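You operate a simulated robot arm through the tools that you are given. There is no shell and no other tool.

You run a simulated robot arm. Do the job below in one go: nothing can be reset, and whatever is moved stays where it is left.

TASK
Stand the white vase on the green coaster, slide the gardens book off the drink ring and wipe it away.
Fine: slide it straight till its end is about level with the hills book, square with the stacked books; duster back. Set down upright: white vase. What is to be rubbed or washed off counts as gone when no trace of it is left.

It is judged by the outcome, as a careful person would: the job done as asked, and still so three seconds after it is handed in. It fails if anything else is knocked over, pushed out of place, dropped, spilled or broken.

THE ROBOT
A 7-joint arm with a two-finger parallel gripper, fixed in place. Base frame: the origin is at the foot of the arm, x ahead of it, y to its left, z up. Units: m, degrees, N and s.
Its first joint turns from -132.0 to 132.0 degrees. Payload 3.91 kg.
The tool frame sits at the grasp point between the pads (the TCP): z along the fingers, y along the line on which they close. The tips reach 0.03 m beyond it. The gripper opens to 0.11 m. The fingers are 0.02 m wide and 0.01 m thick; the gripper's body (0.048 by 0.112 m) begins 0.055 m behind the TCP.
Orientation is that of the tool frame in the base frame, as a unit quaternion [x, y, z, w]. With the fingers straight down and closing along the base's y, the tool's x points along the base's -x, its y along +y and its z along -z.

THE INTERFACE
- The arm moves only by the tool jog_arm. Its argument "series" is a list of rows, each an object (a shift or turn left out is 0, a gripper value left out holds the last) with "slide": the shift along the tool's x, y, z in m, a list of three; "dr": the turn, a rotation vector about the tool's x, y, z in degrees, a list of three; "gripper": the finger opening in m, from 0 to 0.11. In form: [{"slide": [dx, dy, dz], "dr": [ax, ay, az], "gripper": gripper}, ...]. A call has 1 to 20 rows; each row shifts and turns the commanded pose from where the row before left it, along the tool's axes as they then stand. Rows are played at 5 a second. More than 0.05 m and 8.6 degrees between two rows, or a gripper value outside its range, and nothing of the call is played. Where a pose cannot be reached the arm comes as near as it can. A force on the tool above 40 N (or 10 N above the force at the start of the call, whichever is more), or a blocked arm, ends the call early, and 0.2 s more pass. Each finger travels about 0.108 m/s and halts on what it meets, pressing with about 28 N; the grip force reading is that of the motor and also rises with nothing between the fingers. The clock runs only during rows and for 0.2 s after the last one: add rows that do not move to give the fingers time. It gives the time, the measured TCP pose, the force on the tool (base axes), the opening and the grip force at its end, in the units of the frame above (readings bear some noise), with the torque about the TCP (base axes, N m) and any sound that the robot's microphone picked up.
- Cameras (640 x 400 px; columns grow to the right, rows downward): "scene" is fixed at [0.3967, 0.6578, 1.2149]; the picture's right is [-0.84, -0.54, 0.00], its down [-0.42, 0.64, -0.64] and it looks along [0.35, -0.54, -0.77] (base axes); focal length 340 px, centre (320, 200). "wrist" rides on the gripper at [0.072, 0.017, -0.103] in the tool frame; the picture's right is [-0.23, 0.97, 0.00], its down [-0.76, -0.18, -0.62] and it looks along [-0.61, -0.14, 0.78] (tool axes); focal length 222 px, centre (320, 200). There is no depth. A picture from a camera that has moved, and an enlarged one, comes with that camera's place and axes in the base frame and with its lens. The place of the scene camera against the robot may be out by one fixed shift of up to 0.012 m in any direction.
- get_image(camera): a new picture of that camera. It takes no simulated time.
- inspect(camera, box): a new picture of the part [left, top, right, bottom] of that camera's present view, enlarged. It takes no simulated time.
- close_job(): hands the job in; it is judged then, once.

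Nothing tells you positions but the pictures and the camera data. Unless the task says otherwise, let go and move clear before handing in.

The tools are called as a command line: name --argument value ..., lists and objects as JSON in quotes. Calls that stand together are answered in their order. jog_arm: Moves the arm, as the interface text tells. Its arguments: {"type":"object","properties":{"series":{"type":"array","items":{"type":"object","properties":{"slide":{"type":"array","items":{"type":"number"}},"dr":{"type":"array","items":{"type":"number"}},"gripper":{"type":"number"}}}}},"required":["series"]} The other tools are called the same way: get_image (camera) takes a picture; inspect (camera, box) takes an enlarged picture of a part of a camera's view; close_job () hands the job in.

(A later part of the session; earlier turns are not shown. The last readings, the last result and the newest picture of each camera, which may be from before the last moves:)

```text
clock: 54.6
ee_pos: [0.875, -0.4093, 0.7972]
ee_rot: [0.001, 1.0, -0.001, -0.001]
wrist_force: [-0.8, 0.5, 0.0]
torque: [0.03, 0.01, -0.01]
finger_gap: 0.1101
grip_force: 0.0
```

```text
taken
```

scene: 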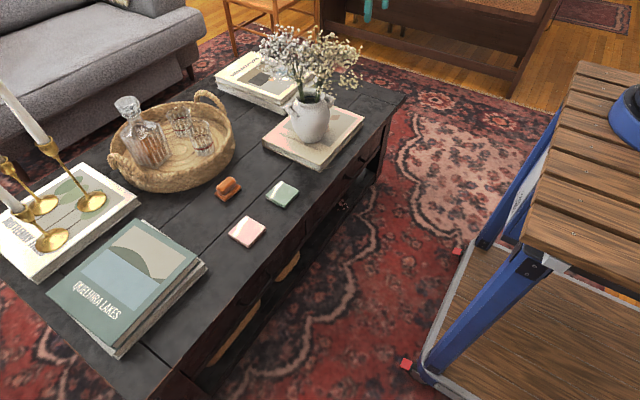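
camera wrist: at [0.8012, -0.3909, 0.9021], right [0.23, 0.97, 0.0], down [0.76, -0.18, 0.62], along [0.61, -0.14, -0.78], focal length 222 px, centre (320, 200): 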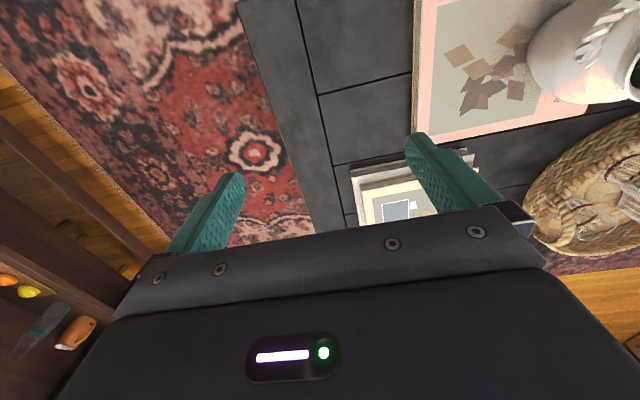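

inspect --camera "wrist" --box '[330, 120, 450, 230]'

inspect --camera "wrist" --box '[390, 0, 550, 150]'

inspect --camera "wrist" --box '[220, 0, 420, 180]'

```text
3.64 times, centred on (390, 175) of wrist
camera zoom: at [0.8012, -0.3909, 0.9021], right [0.23, 0.97, 0.0], down [0.76, -0.18, 0.62], along [0.61, -0.14, -0.78], focal length 808 px, centre (66, 291)
```

zoom: 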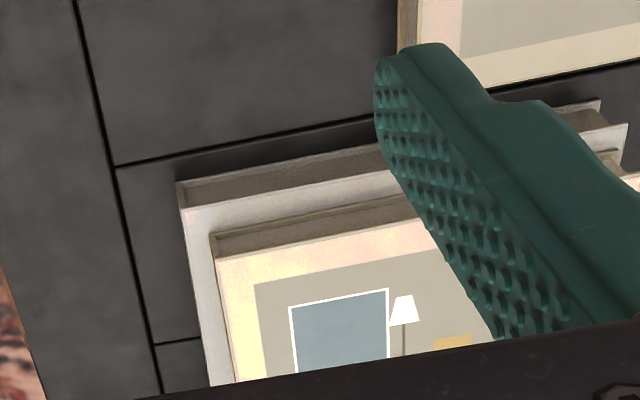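

```text
2.67 times, centred on (470, 75) of wrist
camera zoom: at [0.8012, -0.3909, 0.9021], right [0.23, 0.97, 0.0], down [0.76, -0.18, 0.62], along [0.61, -0.14, -0.78], focal length 592 px, centre (-80, 533)
```

zoom: 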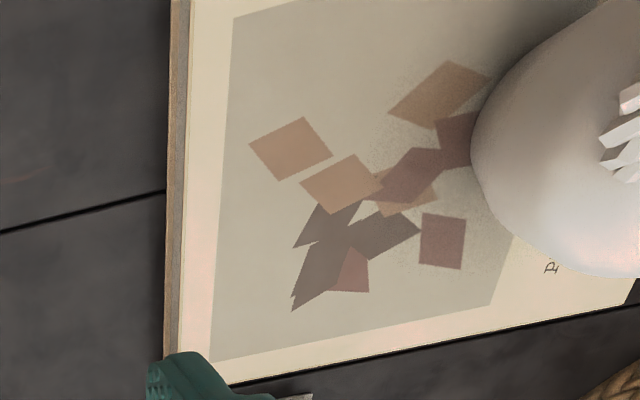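

```text
2.22 times, centred on (320, 90) of wrist
camera zoom: at [0.8012, -0.3909, 0.9021], right [0.23, 0.97, 0.0], down [0.76, -0.18, 0.62], along [0.61, -0.14, -0.78], focal length 494 px, centre (320, 444)
```

zoom: 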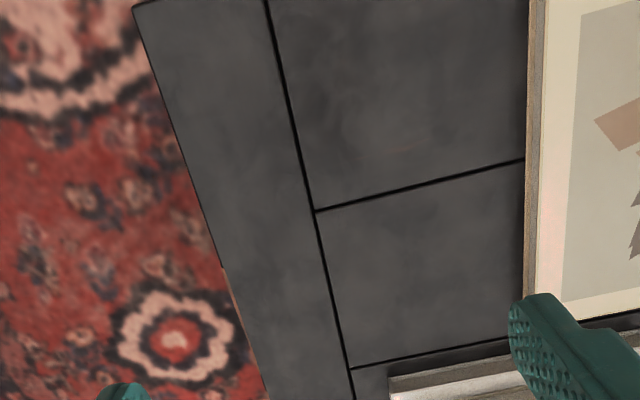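

Measured: the hills spine is at y≈−0.382 and the gardens end is at −0.252, so the book must slide about 0.13 m toward −y. Moving the vase first would let its flowers block access to the duster, so the book will go first with the vase riding on it, slowly, and the vase will move last. I'm moving round to the book's +y end.

jog_arm --series '[{"slide": [0.045, 0, 0]}, {"slide": [0.045, 0, 0]}, {"slide": [0.045, 0, 0]}, {"slide": [0.045, 0, 0]}, {"slide": [0.045, 0, 0]}, {"slide": [0, 0.0495, 0]}, {"slide": [0, 0.0495, 0]}, {"slide": [0, 0.0495, 0]}, {"slide": [0, 0.0495, 0]}, {"slide": [0, 0.0495, 0]}, {"slide": [0, 0.0495, 0]}, {"slide": [0, 0.0495, 0]}, {"slide": [0, 0.0495, 0]}, {"slide": [0, 0.0495, 0]}, {"slide": [0, 0.0495, 0]}, {"slide": [0, 0.0495, 0]}]'

jog_arm --series '[{"dr": [0, -8.333, 0]}, {"dr": [0, -8.333, 0]}, {"dr": [0, -8.333, 0]}, {"dr": [0, -8.333, 0]}, {"slide": [0, 0, 0.04]}, {"slide": [0, 0, 0.04]}, {"dr": [0, -8.333, 0]}, {"dr": [0, -8.333, 0]}, {}]'

get_image --camera "wrist"

get_image --camera "scene"

```text
clock: 58.0
ee_pos: [0.6476, 0.1371, 0.7982]
ee_rot: [0.002, 1.0, -0.001, -0.001]
wrist_force: [1.1, -0.5, 0.7]
torque: [0.03, 0.05, -0.01]
finger_gap: 0.1099
grip_force: 0.0
```

```text
clock: 60.0
ee_pos: [0.6921, 0.1364, 0.732]
ee_rot: [0.0, 0.906, 0.0, 0.423]
wrist_force: [0.1, 0.4, -0.6]
torque: [-0.02, -0.06, -0.01]
finger_gap: 0.11
grip_force: 0.0
```

```text
taken
camera wrist: at [0.566, 0.1548, 0.7418], right [0.15, 0.97, 0.17], down [0.01, -0.18, 0.98], along [0.99, -0.14, -0.04], focal length 222 px, centre (320, 200)
```

wrist: 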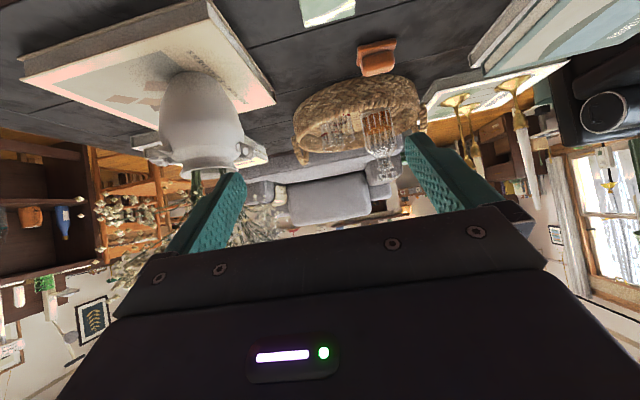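

```text
taken
```

scene: 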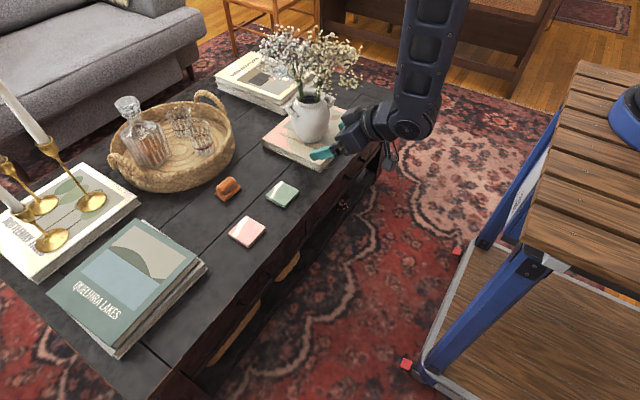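

inspect --camera "wrist" --box '[90, 60, 290, 290]'

inspect --camera "wrist" --box '[280, 0, 440, 160]'

```text
1.74 times, centred on (190, 175) of wrist
camera zoom: at [0.566, 0.1548, 0.7418], right [0.15, 0.97, 0.17], down [0.01, -0.18, 0.98], along [0.99, -0.14, -0.04], focal length 386 px, centre (546, 244)
```

zoom: 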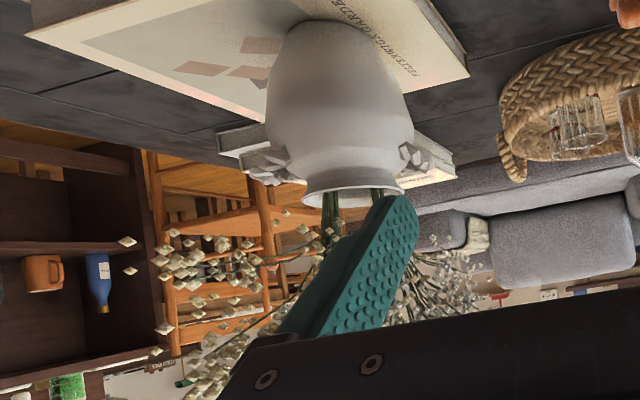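

```text
2.50 times, centred on (360, 80) of wrist
camera zoom: at [0.566, 0.1548, 0.7418], right [0.15, 0.97, 0.17], down [0.01, -0.18, 0.98], along [0.99, -0.14, -0.04], focal length 555 px, centre (220, 500)
```

zoom: 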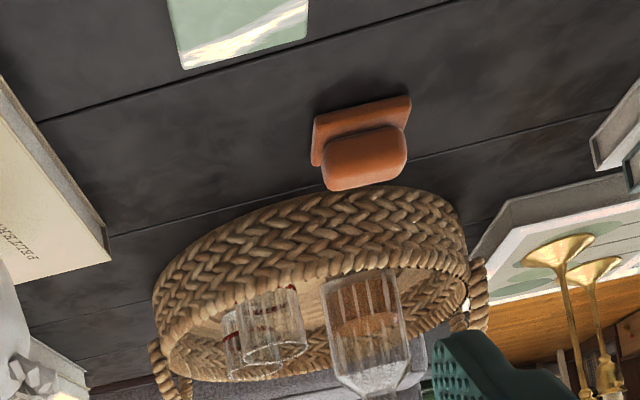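

The path is clear. I'll move down beside the book's +y end with the gripper open and tilted 50°, then feel for the table surface gently.

jog_arm --series '[{"slide": [-0.0009, 0, 0.0456]}, {"slide": [-0.0009, 0, 0.0456]}, {"slide": [-0.0009, 0, 0.0456]}, {"slide": [-0.0009, 0, 0.0456]}, {"slide": [-0.0009, 0, 0.0456]}, {"slide": [-0.0009, 0, 0.0456]}, {}, {"slide": [0.023, 0, 0.0193]}, {}, {}]'

get_image --camera "wrist"

get_image --camera "scene"

```text
clock: 62.2
ee_pos: [0.9056, 0.1363, 0.5281]
ee_rot: [-0.001, 0.906, 0.0, 0.422]
wrist_force: [0.6, -0.4, 0.0]
torque: [0.01, 0.01, 0.02]
finger_gap: 0.1099
grip_force: 0.0
```

```text
taken
camera wrist: at [0.7784, 0.1546, 0.5391], right [0.15, 0.97, 0.17], down [0.01, -0.18, 0.98], along [0.99, -0.14, -0.04], focal length 222 px, centre (320, 200)
```

wrist: 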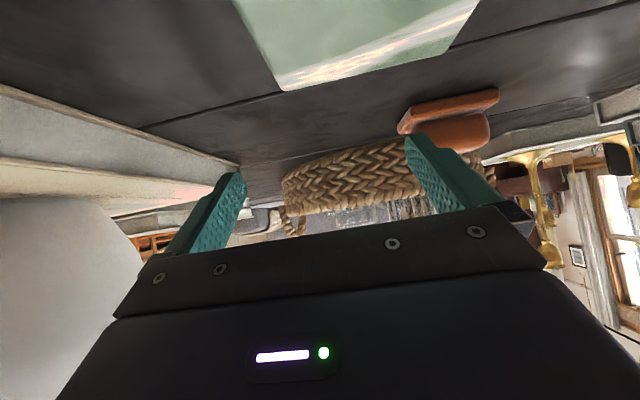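

```text
taken
```

scene: 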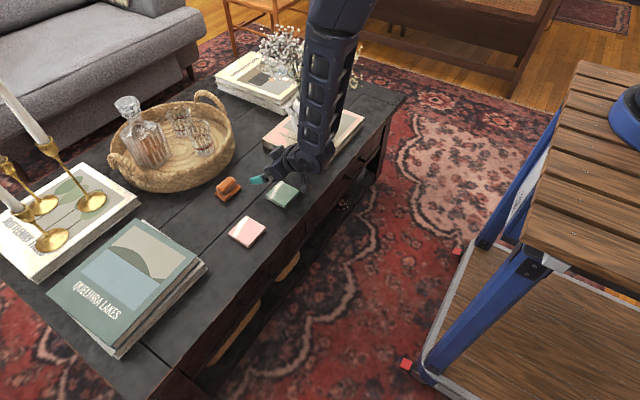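

jog_arm --series '[{"slide": [0.0077, 0, 0.0064]}, {"slide": [0.0077, 0, 0.0064]}, {"slide": [0.0023, 0, 0.0019]}, {"slide": [0.0015, 0, 0.0013]}, {}]'

jog_arm --series '[{"slide": [0.0015, 0, 0.0013]}, {}]'

jog_arm --series '[{"slide": [0.0015, 0, 0.0013]}, {}]'

jog_arm --series '[{"slide": [0.0015, 0, 0.0013]}, {}]'

```text
clock: 63.4
ee_pos: [0.9052, 0.1356, 0.5038]
ee_rot: [0.0, 0.907, -0.001, 0.422]
wrist_force: [1.1, 0.2, -0.5]
torque: [-0.01, 0.01, 0.02]
finger_gap: 0.11
grip_force: 0.2
```

```text
clock: 64.0
ee_pos: [0.9049, 0.1355, 0.5007]
ee_rot: [0.0, 0.907, -0.001, 0.421]
wrist_force: [-0.7, 0.4, -0.6]
torque: [-0.03, -0.01, -0.03]
finger_gap: 0.1099
grip_force: 0.1
```

```text
clock: 64.6
ee_pos: [0.9066, 0.1359, 0.5002]
ee_rot: [-0.001, 0.907, 0.0, 0.421]
wrist_force: [-0.7, -0.7, -0.4]
torque: [-0.02, 0.01, 0.0]
finger_gap: 0.1099
grip_force: 0.0
```

```text
clock: 65.2
ee_pos: [0.9054, 0.1363, 0.4974]
ee_rot: [0.0, 0.907, -0.001, 0.421]
wrist_force: [0.0, 0.5, 0.5]
torque: [-0.02, -0.01, 0.05]
finger_gap: 0.1098
grip_force: 0.0
```

jog_arm --series '[{"slide": [0.0015, 0, 0.0013]}, {}]'

jog_arm --series '[{"slide": [0.0015, 0, 0.0013]}, {}]'

jog_arm --series '[{"slide": [0.0015, 0, 0.0013]}, {}]'

```text
clock: 65.8
ee_pos: [0.9057, 0.1366, 0.4959]
ee_rot: [0.0, 0.906, -0.001, 0.422]
wrist_force: [-13.7, -1.4, 22.4]
torque: [1.22, 0.0, 0.74]
finger_gap: 0.1095
grip_force: 0.0
```

```text
clock: 66.2
ee_pos: [0.907, 0.1362, 0.497]
ee_rot: [0.0, 0.906, 0.0, 0.424]
wrist_force: [-10.5, -0.6, 15.1]
torque: [0.45, 0.01, 0.18]
finger_gap: 0.1093
grip_force: 0.1
stopped in row 1: the force on the tool passed its limit at 46 N (the readings are from after the stop); the commanded pose is now the measured one
```

```text
clock: 66.5
ee_pos: [0.9069, 0.1362, 0.4975]
ee_rot: [0.0, 0.906, 0.0, 0.423]
wrist_force: [-11.6, -0.6, 16.8]
torque: [-0.15, 0.07, -0.19]
finger_gap: 0.1097
grip_force: 0.1
stopped in row 1: the force on the tool passed its limit at 47 N (the readings are from after the stop); the commanded pose is now the measured one
```

The table surface is at about z 0.469 (contact at TCP z 0.496). I'll lift 4 mm and move toward the book end slowly until it touches.

jog_arm --series '[{"slide": [-0.0031, 0, -0.0026]}, {}, {"slide": [0, -0.008, 0]}, {"slide": [0, -0.008, 0]}, {"slide": [0, -0.008, 0]}, {}]'

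get_image --camera "wrist"

get_image --camera "scene"

```text
clock: 67.9
ee_pos: [0.9059, 0.112, 0.4999]
ee_rot: [0.0, 0.906, 0.0, 0.423]
wrist_force: [-1.1, -0.4, 0.2]
torque: [0.01, -0.02, 0.03]
finger_gap: 0.11
grip_force: 0.1
```

```text
taken
camera wrist: at [0.7797, 0.1303, 0.5107], right [0.15, 0.97, 0.17], down [0.01, -0.18, 0.98], along [0.99, -0.14, -0.04], focal length 222 px, centre (320, 200)
```

wrist: 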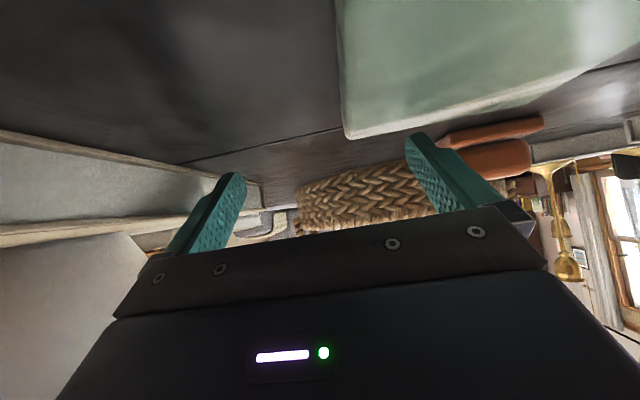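

```text
taken
```

scene: 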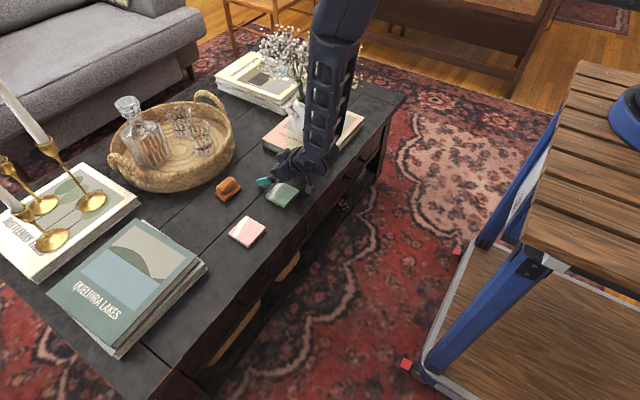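

jog_arm --series '[{"slide": [0, -0.004, 0]}, {"slide": [0, -0.004, 0]}, {"slide": [0, -0.002, 0]}, {}]'

jog_arm --series '[{"slide": [0, -0.002, 0]}, {"slide": [0, -0.002, 0]}, {}]'

```text
clock: 68.9
ee_pos: [0.9062, 0.1028, 0.5]
ee_rot: [0.0, 0.906, 0.0, 0.423]
wrist_force: [-0.8, 0.6, 0.1]
torque: [0.0, -0.02, -0.04]
finger_gap: 0.1101
grip_force: 0.1
```

```text
clock: 69.7
ee_pos: [0.9056, 0.0987, 0.4998]
ee_rot: [0.0, 0.906, 0.0, 0.423]
wrist_force: [-3.2, 4.7, 0.5]
torque: [0.0, 0.05, -0.17]
finger_gap: 0.1071
grip_force: 0.1
```

The finger is in contact with the book end (Fy ≈ 4.7 N). I'll start pushing slowly and check how the book and vase respond.

jog_arm --series '[{"slide": [0, -0.002, 0]}, {"slide": [0, -0.002, 0]}, {"slide": [0, -0.002, 0]}, {"slide": [0, -0.002, 0]}, {"slide": [0, -0.002, 0]}, {"slide": [0, -0.002, 0]}, {}]'

get_image --camera "scene"

get_image --camera "wrist"

```text
clock: 71.3
ee_pos: [0.9072, 0.0884, 0.5002]
ee_rot: [0.0, 0.906, 0.0, 0.423]
wrist_force: [-1.2, 12.8, 2.4]
torque: [-0.12, 0.01, -0.14]
finger_gap: 0.1035
grip_force: 0.1
```

```text
taken
```

scene: 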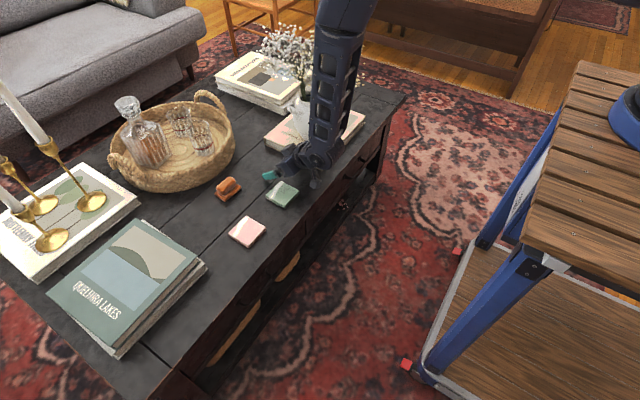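

```text
taken
camera wrist: at [0.7797, 0.1053, 0.5112], right [0.15, 0.97, 0.17], down [0.01, -0.18, 0.98], along [0.99, -0.14, -0.04], focal length 222 px, centre (320, 200)
```

wrist: 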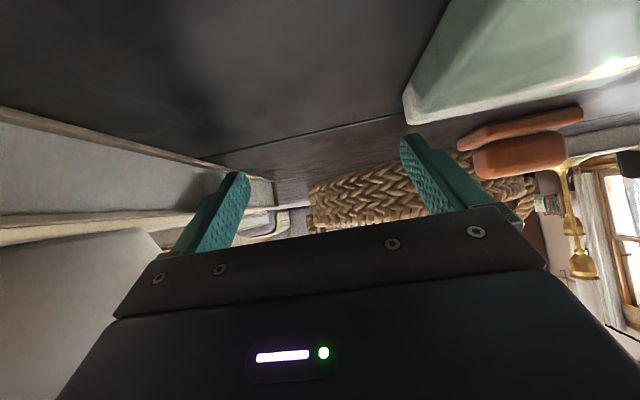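

jog_arm --series '[{"slide": [0, -0.002, 0]}, {"slide": [0, -0.002, 0]}, {"slide": [0, -0.002, 0]}, {"slide": [0, -0.002, 0]}, {"slide": [0, -0.002, 0]}, {"slide": [0, -0.002, 0]}, {"slide": [0, -0.002, 0]}, {"slide": [0, -0.002, 0]}, {"slide": [0, -0.002, 0]}, {"slide": [0, -0.002, 0]}, {}]'

inspect --camera "scene" --box '[220, 20, 400, 210]'

get_image --camera "wrist"

```text
clock: 73.7
ee_pos: [0.906, 0.0663, 0.4998]
ee_rot: [0.001, 0.906, -0.001, 0.423]
wrist_force: [0.2, 8.8, 2.7]
torque: [-0.08, 0.0, 0.01]
finger_gap: 0.1056
grip_force: 0.1
```

```text
2.11 times, centred on (310, 115) of scene
camera zoom: at [0.3967, 0.6578, 1.2149], right [-0.84, -0.54, 0.0], down [-0.42, 0.64, -0.64], along [0.35, -0.54, -0.77], focal length 717 px, centre (341, 379)
```

zoom: 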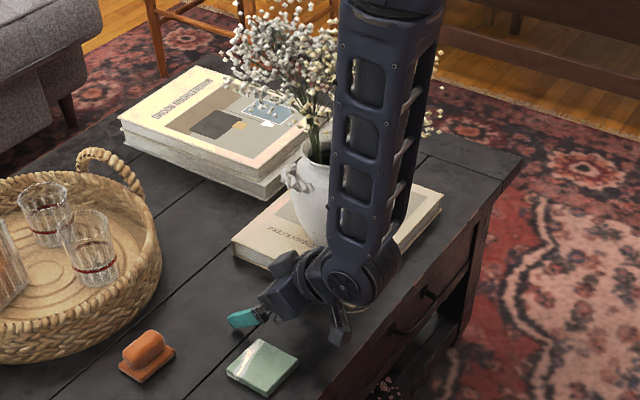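

```text
taken
camera wrist: at [0.78, 0.0843, 0.5108], right [0.15, 0.97, 0.17], down [0.01, -0.18, 0.98], along [0.99, -0.14, -0.04], focal length 222 px, centre (320, 200)
```

wrist: 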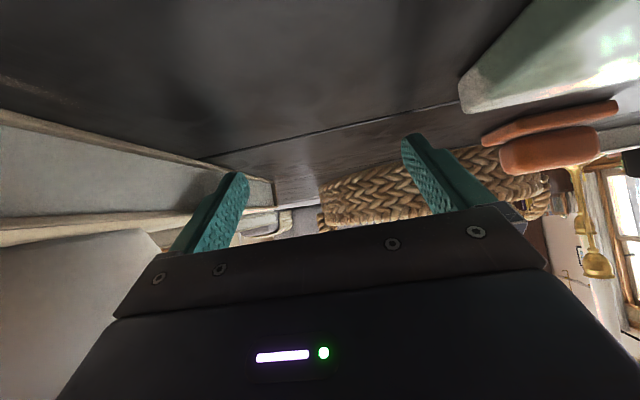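

The book slides steadily at 9–13 N and the vase rides with it. Continuing.

jog_arm --series '[{"slide": [0, -0.0025, 0]}, {"slide": [0, -0.0025, 0]}, {"slide": [0, -0.0025, 0]}, {"slide": [0, -0.0025, 0]}, {"slide": [0, -0.0025, 0]}, {"slide": [0, -0.0025, 0]}, {"slide": [0, -0.0025, 0]}, {"slide": [0, -0.0025, 0]}, {"slide": [0, -0.0025, 0]}, {"slide": [0, -0.0025, 0]}, {"slide": [0, -0.0025, 0]}, {"slide": [0, -0.0025, 0]}, {"slide": [0, -0.0025, 0]}, {"slide": [0, -0.0025, 0]}, {"slide": [0, -0.0025, 0]}, {"slide": [0, -0.0025, 0]}, {}]'

inspect --camera "scene" --box '[220, 20, 400, 210]'

get_image --camera "wrist"

```text
clock: 77.3
ee_pos: [0.9063, 0.0282, 0.4999]
ee_rot: [0.001, 0.906, 0.0, 0.423]
wrist_force: [-1.8, 13.0, 4.4]
torque: [-0.24, 0.04, -0.13]
finger_gap: 0.1037
grip_force: 0.1
```

```text
2.11 times, centred on (310, 115) of scene
camera zoom: at [0.3967, 0.6578, 1.2149], right [-0.84, -0.54, 0.0], down [-0.42, 0.64, -0.64], along [0.35, -0.54, -0.77], focal length 717 px, centre (341, 379)
```

zoom: 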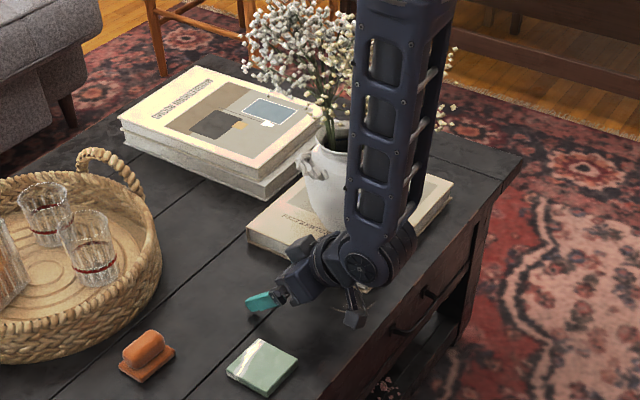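

```text
taken
camera wrist: at [0.7798, 0.045, 0.5109], right [0.15, 0.97, 0.17], down [0.01, -0.18, 0.98], along [0.99, -0.14, -0.04], focal length 222 px, centre (320, 200)
```

wrist: 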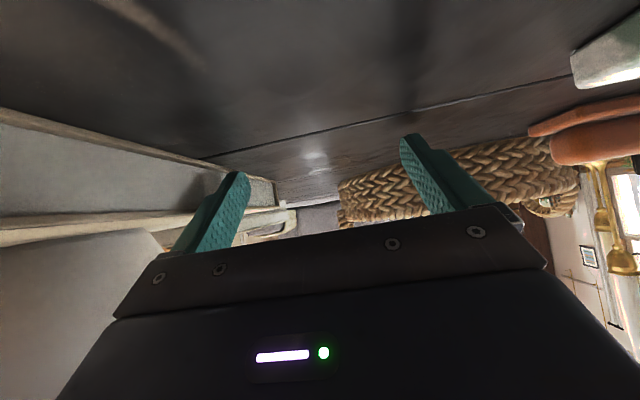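

jog_arm --series '[{"slide": [0, -0.0025, 0]}, {"slide": [0, -0.0025, 0]}, {"slide": [0, -0.0025, 0]}, {"slide": [0, -0.0025, 0]}, {"slide": [0, -0.0025, 0]}, {"slide": [0, -0.0025, 0]}, {"slide": [0, -0.0025, 0]}, {"slide": [0, -0.0025, 0]}, {"slide": [0, -0.0025, 0]}, {"slide": [0, -0.0025, 0]}, {"slide": [0, -0.0025, 0]}, {"slide": [0, -0.0025, 0]}, {"slide": [0, -0.0025, 0]}, {"slide": [0, -0.0025, 0]}, {"slide": [0, -0.0025, 0]}, {"slide": [0, -0.0025, 0]}, {"slide": [0, -0.0025, 0]}, {"slide": [0, -0.0025, 0]}, {}]'

inspect --camera "scene" --box '[220, 20, 420, 210]'

get_image --camera "wrist"

```text
clock: 81.3
ee_pos: [0.9066, -0.0181, 0.5005]
ee_rot: [0.0, 0.906, -0.001, 0.423]
wrist_force: [1.3, 7.8, 1.5]
torque: [-0.09, -0.01, 0.09]
finger_gap: 0.1057
grip_force: 0.0
```

```text
2.11 times, centred on (320, 115) of scene
camera zoom: at [0.3967, 0.6578, 1.2149], right [-0.84, -0.54, 0.0], down [-0.42, 0.64, -0.64], along [0.35, -0.54, -0.77], focal length 717 px, centre (320, 379)
```

zoom: 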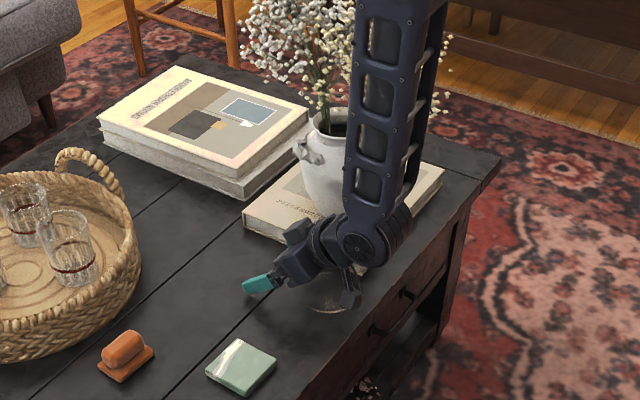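

```text
taken
camera wrist: at [0.7799, -0.0003, 0.5108], right [0.15, 0.97, 0.17], down [0.01, -0.18, 0.98], along [0.99, -0.14, -0.04], focal length 222 px, centre (320, 200)
```

wrist: 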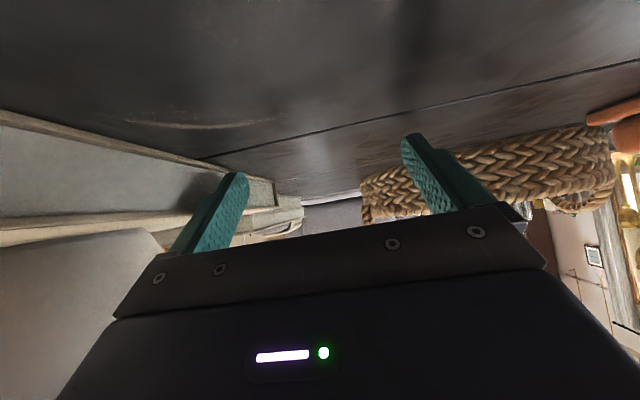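

The finger geometry puts the displacement at about 0.116 m, so about 13 mm more is needed. Finishing the push.

jog_arm --series '[{"slide": [0, -0.002, 0]}, {"slide": [0, -0.002, 0]}, {"slide": [0, -0.002, 0]}, {"slide": [0, -0.002, 0]}, {"slide": [0, -0.002, 0]}, {"slide": [0, -0.002, 0]}, {}, {}]'

get_image --camera "wrist"

```text
clock: 83.1
ee_pos: [0.9057, -0.0293, 0.5]
ee_rot: [0.001, 0.906, -0.001, 0.423]
wrist_force: [-2.0, 7.9, 2.1]
torque: [-0.16, -0.04, -0.19]
finger_gap: 0.1059
grip_force: 0.1
```

```text
taken
camera wrist: at [0.7796, -0.0121, 0.5108], right [0.15, 0.97, 0.17], down [0.01, -0.18, 0.98], along [0.99, -0.14, -0.04], focal length 222 px, centre (320, 200)
```

wrist: 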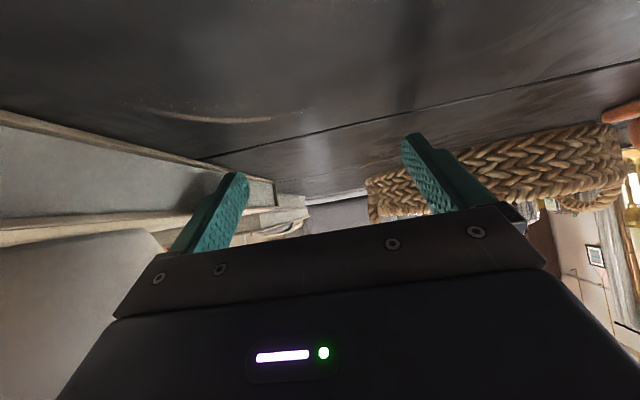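

Displacement is about 0.127 m. I'll back off the book, lift away, and go round to check the alignment from above.

jog_arm --series '[{"slide": [0, 0.01, 0]}, {"slide": [0, 0.02, 0]}, {"slide": [0, 0.03, 0]}, {"slide": [0, 0, -0.045]}, {"slide": [0, 0, -0.045]}, {"slide": [0, 0, -0.045]}, {"slide": [0, 0, -0.045]}, {"slide": [0, 0, -0.045]}, {"slide": [0, 0, -0.045]}, {"dr": [0, 8.333, 0]}, {"dr": [0, 8.333, 0]}, {"dr": [0, 8.333, 0]}, {"dr": [0, 8.333, 0]}, {"dr": [0, 8.333, 0]}, {"dr": [0, 8.333, 0]}, {"slide": [0.03, 0, -0.035]}, {"slide": [0.02, 0, -0.035]}, {"slide": [0, 0, -0.035]}]'

get_image --camera "scene"

get_image --camera "wrist"

```text
clock: 86.9
ee_pos: [0.6491, 0.0312, 0.777]
ee_rot: [0.0, 1.0, 0.0, 0.001]
wrist_force: [-0.1, -0.2, -0.4]
torque: [0.01, 0.0, -0.01]
finger_gap: 0.1098
grip_force: 0.1
```

```text
taken
```

scene: 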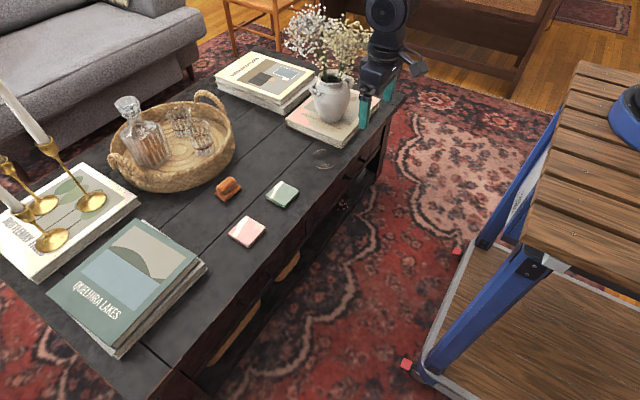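

```text
taken
camera wrist: at [0.5762, 0.0486, 0.8815], right [0.23, 0.97, 0.0], down [0.76, -0.18, 0.62], along [0.61, -0.14, -0.78], focal length 222 px, centre (320, 200)
```

wrist: 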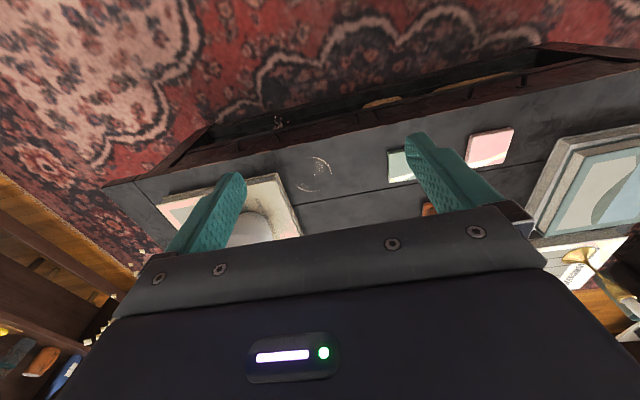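

The book has moved, the vase still stands, and the ring is fully exposed. I'll zoom in on the ring and then check the book's alignment.

inspect --camera "wrist" --box '[260, 130, 380, 220]'

inspect --camera "scene" --box '[280, 60, 400, 180]'

jog_arm --series '[{"slide": [0, -0.05, 0]}, {"slide": [0, -0.05, 0]}, {"slide": [0, -0.05, 0]}, {"slide": [0, -0.05, 0]}, {"slide": [0, -0.05, 0]}, {"slide": [0, -0.05, 0]}, {"slide": [0, -0.05, 0]}, {"slide": [0, -0.05, 0]}, {"slide": [0, -0.05, 0]}, {"slide": [0, -0.035, -0.02]}, {"slide": [-0.045, 0, 0]}, {"slide": [-0.045, 0, 0]}, {"slide": [-0.045, 0, 0]}, {"slide": [-0.045, 0, 0]}, {"slide": [-0.04, 0, 0]}, {}]'

get_image --camera "wrist"

```text
4.44 times, centred on (320, 175) of wrist
camera zoom: at [0.5762, 0.0486, 0.8815], right [0.23, 0.97, 0.0], down [0.76, -0.18, 0.62], along [0.61, -0.14, -0.78], focal length 987 px, centre (320, 311)
```

zoom: 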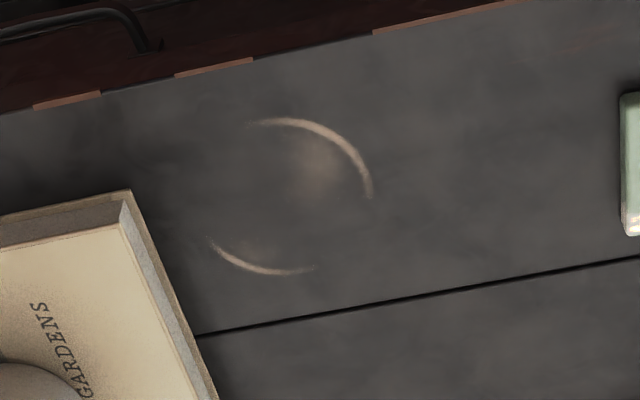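

```text
3.33 times, centred on (340, 120) of scene
camera zoom: at [0.3967, 0.6578, 1.2149], right [-0.84, -0.54, 0.0], down [-0.42, 0.64, -0.64], along [0.35, -0.54, -0.77], focal length 1135 px, centre (253, 467)
```

zoom: 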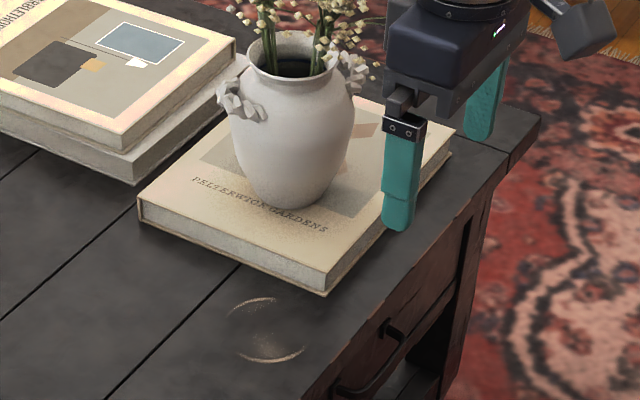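

```text
clock: 90.3
ee_pos: [0.8682, -0.4557, 0.7983]
ee_rot: [-0.001, 1.0, 0.0, 0.0]
wrist_force: [-0.2, -0.2, -0.1]
torque: [0.0, -0.01, 0.01]
finger_gap: 0.1101
grip_force: 0.0
```

```text
taken
camera wrist: at [0.7951, -0.4381, 0.9015], right [0.23, 0.97, 0.0], down [0.76, -0.18, 0.62], along [0.61, -0.14, -0.78], focal length 222 px, centre (320, 200)
```

wrist: 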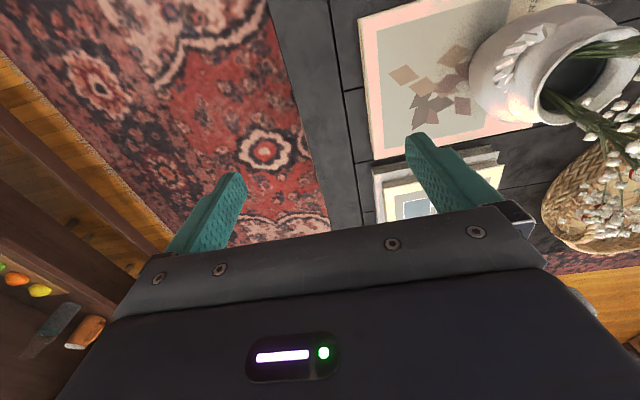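

inspect --camera "wrist" --box '[330, 80, 470, 220]'

inspect --camera "wrist" --box '[320, 0, 480, 150]'

inspect --camera "wrist" --box '[440, 0, 640, 160]'

```text
2.86 times, centred on (400, 150) of wrist
camera zoom: at [0.7951, -0.4381, 0.9015], right [0.23, 0.97, 0.0], down [0.76, -0.18, 0.62], along [0.61, -0.14, -0.78], focal length 635 px, centre (91, 343)
```

zoom: 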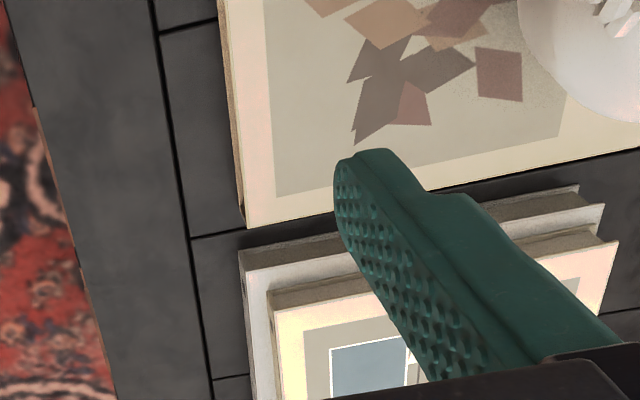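

```text
2.67 times, centred on (400, 75) of wrist
camera zoom: at [0.7951, -0.4381, 0.9015], right [0.23, 0.97, 0.0], down [0.76, -0.18, 0.62], along [0.61, -0.14, -0.78], focal length 592 px, centre (107, 533)
```

zoom: 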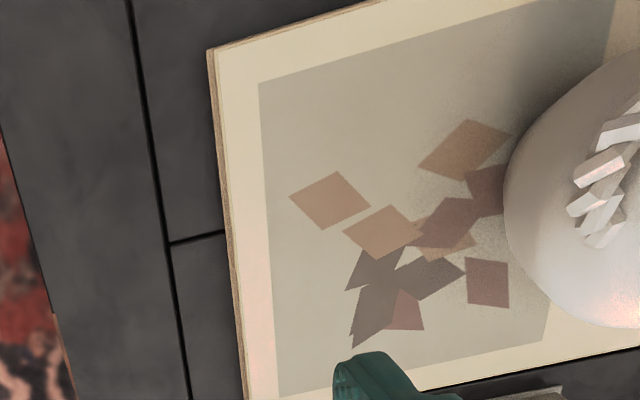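

```text
2.50 times, centred on (540, 80) of wrist
camera zoom: at [0.7951, -0.4381, 0.9015], right [0.23, 0.97, 0.0], down [0.76, -0.18, 0.62], along [0.61, -0.14, -0.78], focal length 555 px, centre (-230, 500)
```

zoom: 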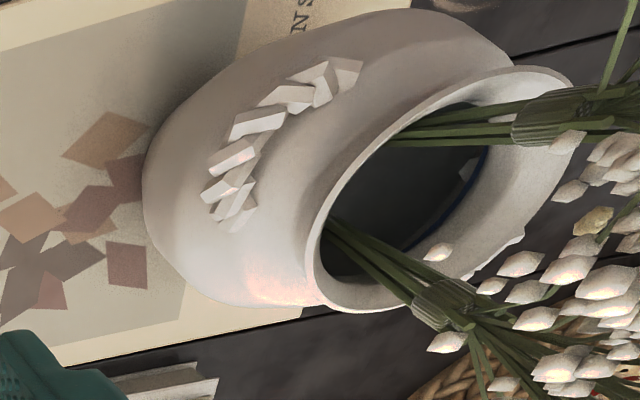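

The book end is at y≈−0.381 against the hills spine at −0.385, within half a degree of square, so the book is done. Next is the duster. I'll move round to view it closely.

jog_arm --series '[{"slide": [0.045, 0, 0]}, {"slide": [0.045, 0, 0]}, {"slide": [0.045, 0, 0]}, {"slide": [0.045, 0, 0]}, {"slide": [0.045, 0, 0]}, {"slide": [0, 0.05, 0]}, {"slide": [0, 0.05, 0]}, {"slide": [0, 0.05, 0]}, {"slide": [0, 0.05, 0]}, {"slide": [0, 0.05, 0]}, {"slide": [0, 0.05, 0]}, {"slide": [0, 0.05, 0]}, {"slide": [0, 0.05, 0]}, {"slide": [0, 0.05, 0]}, {"slide": [0, 0.05, 0]}, {"slide": [0, 0.05, 0]}, {"slide": [0, 0.05, 0]}, {"slide": [0, 0.05, 0]}, {"slide": [0, 0.05, 0]}]'

jog_arm --series '[{"slide": [-0.04, 0.001, 0.02]}, {"slide": [-0.04, 0.001, 0.02]}, {"slide": [-0.04, 0.001, 0.02]}, {"slide": [-0.04, 0.001, 0.02]}, {"slide": [-0.03, 0, 0.02]}, {}]'

get_image --camera "wrist"

get_image --camera "scene"

```text
clock: 94.3
ee_pos: [0.6442, 0.2444, 0.7975]
ee_rot: [0.001, 1.0, 0.0, 0.002]
wrist_force: [0.6, -0.3, 0.1]
torque: [0.01, 0.03, 0.02]
finger_gap: 0.1101
grip_force: 0.0
```

```text
clock: 95.7
ee_pos: [0.8349, 0.249, 0.6991]
ee_rot: [0.0, 1.0, 0.001, 0.001]
wrist_force: [0.2, 0.1, 0.6]
torque: [-0.03, -0.03, 0.02]
finger_gap: 0.1098
grip_force: 0.1
```

```text
taken
camera wrist: at [0.7615, 0.2671, 0.8021], right [0.23, 0.97, 0.0], down [0.76, -0.18, 0.62], along [0.61, -0.14, -0.78], focal length 222 px, centre (320, 200)
```

wrist: 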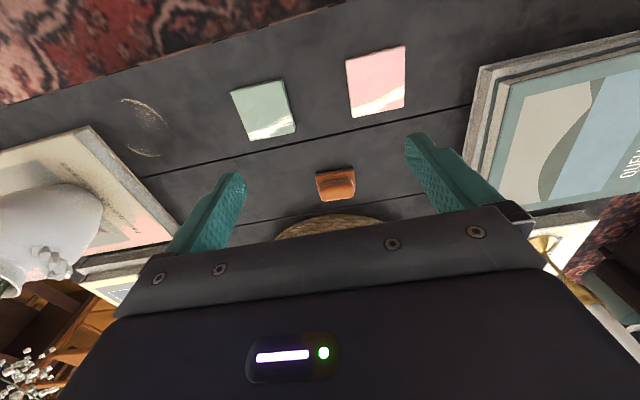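

```text
taken
```

scene: 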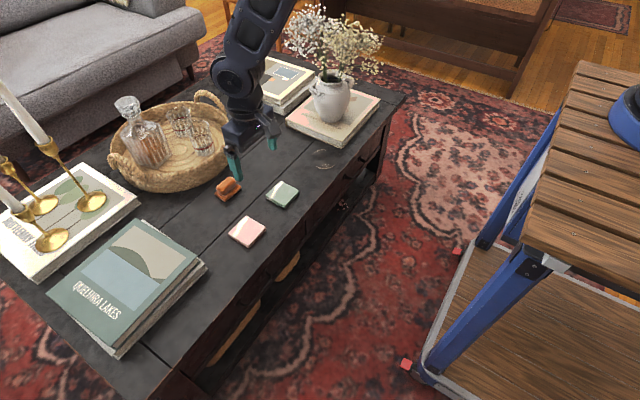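

inspect --camera "wrist" --box '[296, 150, 376, 210]'

inspect --camera "wrist" --box '[210, 60, 310, 150]'

inspect --camera "wrist" --box '[90, 80, 210, 180]'

```text
6.67 times, centred on (336, 180) of wrist
camera zoom: at [0.7615, 0.2671, 0.8021], right [0.23, 0.97, 0.0], down [0.76, -0.18, 0.62], along [0.61, -0.14, -0.78], focal length 1481 px, centre (213, 333)
```

zoom: 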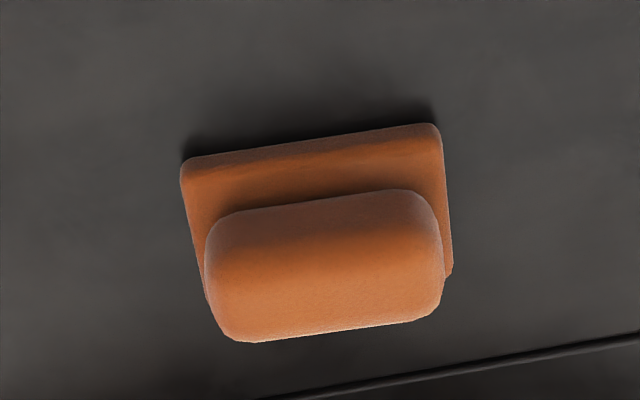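

```text
4.44 times, centred on (260, 105) of wrist
camera zoom: at [0.7615, 0.2671, 0.8021], right [0.23, 0.97, 0.0], down [0.76, -0.18, 0.62], along [0.61, -0.14, -0.78], focal length 987 px, centre (587, 622)
```

zoom: 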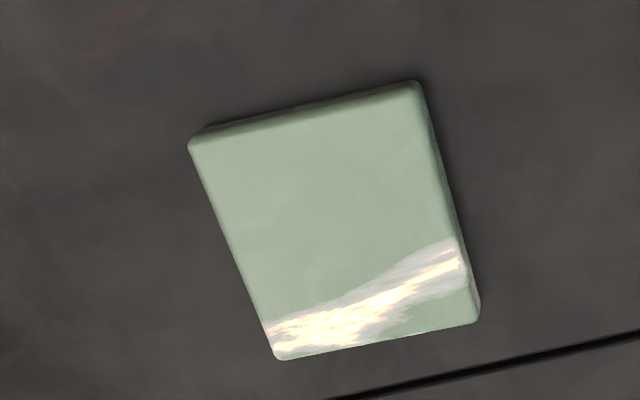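

```text
4.00 times, centred on (150, 130) of wrist
camera zoom: at [0.7615, 0.2671, 0.8021], right [0.23, 0.97, 0.0], down [0.76, -0.18, 0.62], along [0.61, -0.14, -0.78], focal length 888 px, centre (1000, 480)
```

zoom: 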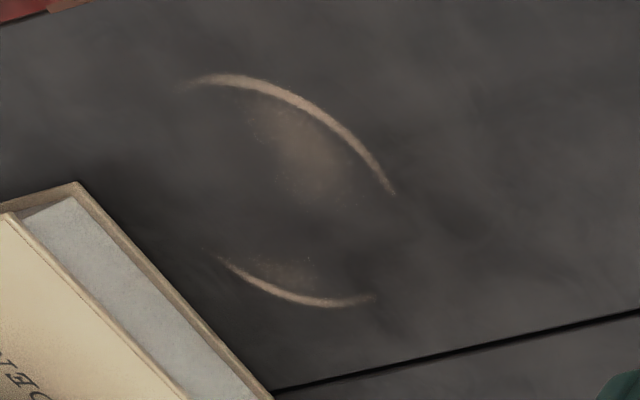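

I now have the duster at (0.986, 0.245), its handle along y about 0.058 long and 0.03 wide, with its top near z 0.515. I'll grip the handle by its ends with the tool tilted 35°, starting from a pre-grasp pose.

jog_arm --series '[{"dr": [0, -7, 0]}, {"dr": [0, -7, 0]}, {"dr": [0, -7, 0]}, {"dr": [0, -7, 0]}, {"dr": [0, -7, 0]}, {"slide": [-0.002, -0.0015, 0.0437]}, {"slide": [-0.002, -0.0015, 0.0437]}, {"slide": [-0.002, -0.0015, 0.0437]}, {}, {}]'

get_image --camera "wrist"

inspect --camera "scene" --box '[180, 110, 320, 220]'

```text
clock: 97.9
ee_pos: [0.915, 0.2437, 0.5948]
ee_rot: [0.0, 0.953, 0.0, 0.302]
wrist_force: [0.0, -0.1, -0.8]
torque: [0.0, -0.06, 0.01]
finger_gap: 0.1098
grip_force: 0.1
```

```text
taken
camera wrist: at [0.7952, 0.2615, 0.638], right [0.19, 0.97, 0.13], down [0.26, -0.18, 0.95], along [0.95, -0.14, -0.29], focal length 222 px, centre (320, 200)
```

wrist: 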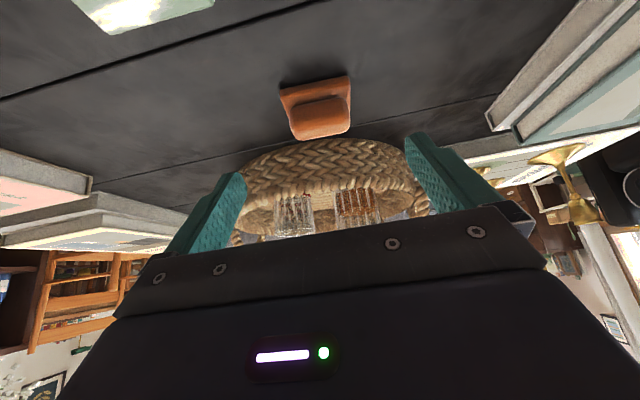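

```text
3.64 times, centred on (250, 165) of scene
camera zoom: at [0.3967, 0.6578, 1.2149], right [-0.84, -0.54, 0.0], down [-0.42, 0.64, -0.64], along [0.35, -0.54, -0.77], focal length 1238 px, centre (574, 327)
```

zoom: 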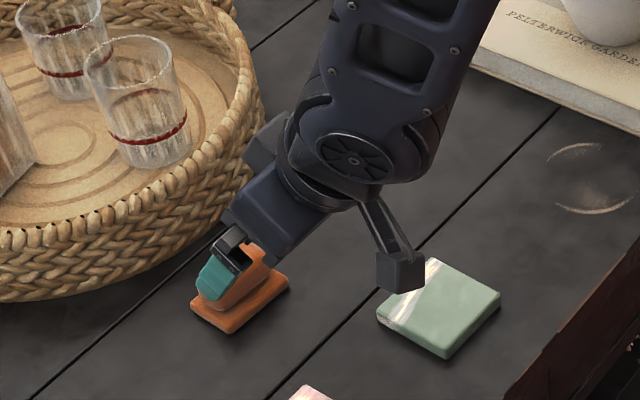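

The handle centre reads as (0.982, 0.2446) from this view, which agrees, and the basket has clearance. Advancing along the fingers to the grasp pose.

jog_arm --series '[{"slide": [0, 0.0008, 0.03]}, {"slide": [0, 0, 0.03]}, {"slide": [0, 0, 0.02]}, {"slide": [0, 0, 0.01]}, {"slide": [0, 0, 0.006]}, {}]'

get_image --camera "wrist"

inspect --camera "scene" --box '[180, 130, 300, 220]'

```text
clock: 99.3
ee_pos: [0.9704, 0.2436, 0.5151]
ee_rot: [-0.001, 0.954, 0.0, 0.301]
wrist_force: [-0.1, 0.0, -0.2]
torque: [0.01, -0.02, 0.0]
finger_gap: 0.1098
grip_force: 0.1
```

```text
taken
camera wrist: at [0.8507, 0.2631, 0.5591], right [0.19, 0.97, 0.13], down [0.26, -0.18, 0.95], along [0.95, -0.14, -0.29], focal length 222 px, centre (320, 200)
```

wrist: 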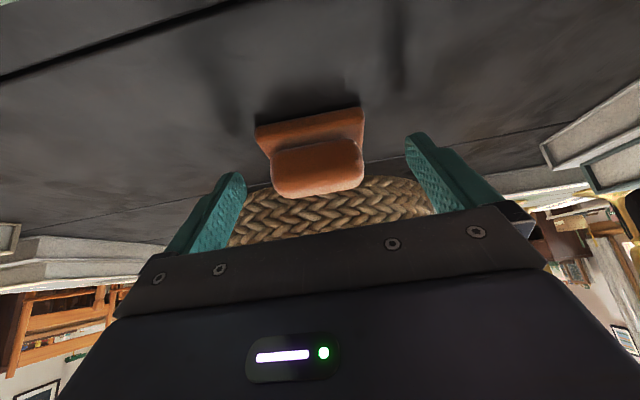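

```text
4.44 times, centred on (240, 175) of scene
camera zoom: at [0.3967, 0.6578, 1.2149], right [-0.84, -0.54, 0.0], down [-0.42, 0.64, -0.64], along [0.35, -0.54, -0.77], focal length 1513 px, centre (676, 311)
```

zoom: 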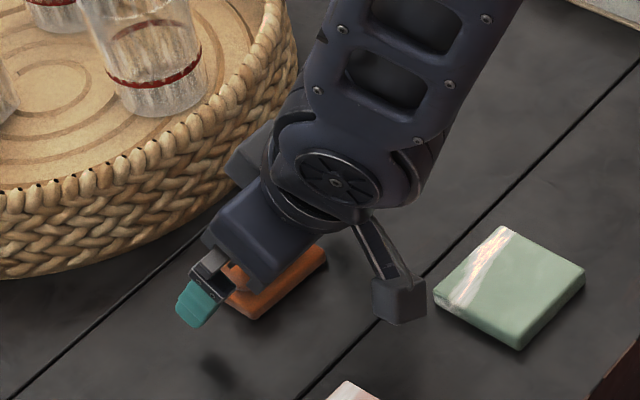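

The handle sits centred between the fingers. Closing the gripper.

jog_arm --series '[{"gripper": 0.08}, {"gripper": 0.04}, {}, {}, {}]'

get_image --camera "wrist"

```text
clock: 100.5
ee_pos: [0.97, 0.2453, 0.5161]
ee_rot: [-0.001, 0.953, 0.0, 0.302]
wrist_force: [-1.1, 1.3, 3.1]
torque: [-0.06, -0.01, -0.05]
finger_gap: 0.0598
grip_force: 27.7
```

```text
taken
camera wrist: at [0.8505, 0.2631, 0.5591], right [0.19, 0.97, 0.13], down [0.26, -0.18, 0.95], along [0.95, -0.14, -0.29], focal length 222 px, centre (320, 200)
```

wrist: 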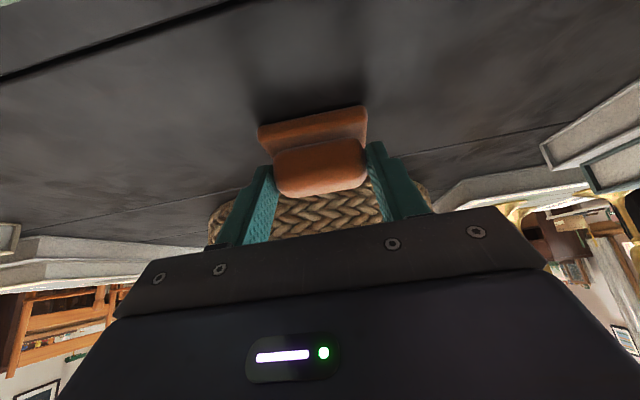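

The handle is gripped (gap 0.060, 28 N). I'll lift a little and check that the duster hangs level.

jog_arm --series '[{"slide": [-0.0057, 0, -0.0082]}, {"slide": [-0.0115, 0, -0.0164]}, {}, {}]'

get_image --camera "wrist"

inspect --camera "scene" --box '[180, 130, 300, 220]'

```text
clock: 101.5
ee_pos: [0.9702, 0.2461, 0.5456]
ee_rot: [0.0, 0.954, 0.0, 0.301]
wrist_force: [0.2, -0.6, -1.2]
torque: [-0.01, 0.03, -0.02]
finger_gap: 0.0595
grip_force: 27.9
```

```text
taken
camera wrist: at [0.8507, 0.2635, 0.5888], right [0.19, 0.97, 0.13], down [0.26, -0.18, 0.95], along [0.95, -0.14, -0.29], focal length 222 px, centre (320, 200)
```

wrist: 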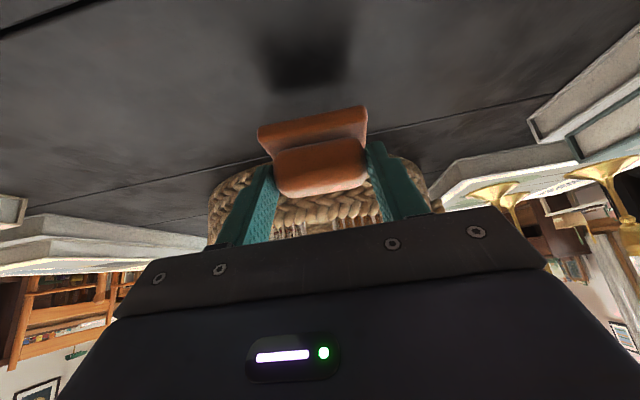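

```text
4.44 times, centred on (240, 175) of scene
camera zoom: at [0.3967, 0.6578, 1.2149], right [-0.84, -0.54, 0.0], down [-0.42, 0.64, -0.64], along [0.35, -0.54, -0.77], focal length 1513 px, centre (676, 311)
```

zoom: 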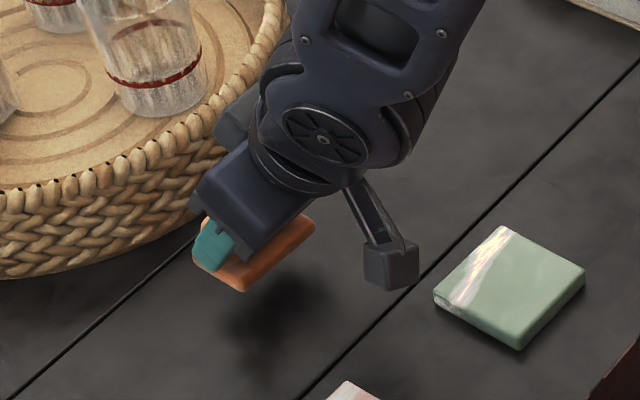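

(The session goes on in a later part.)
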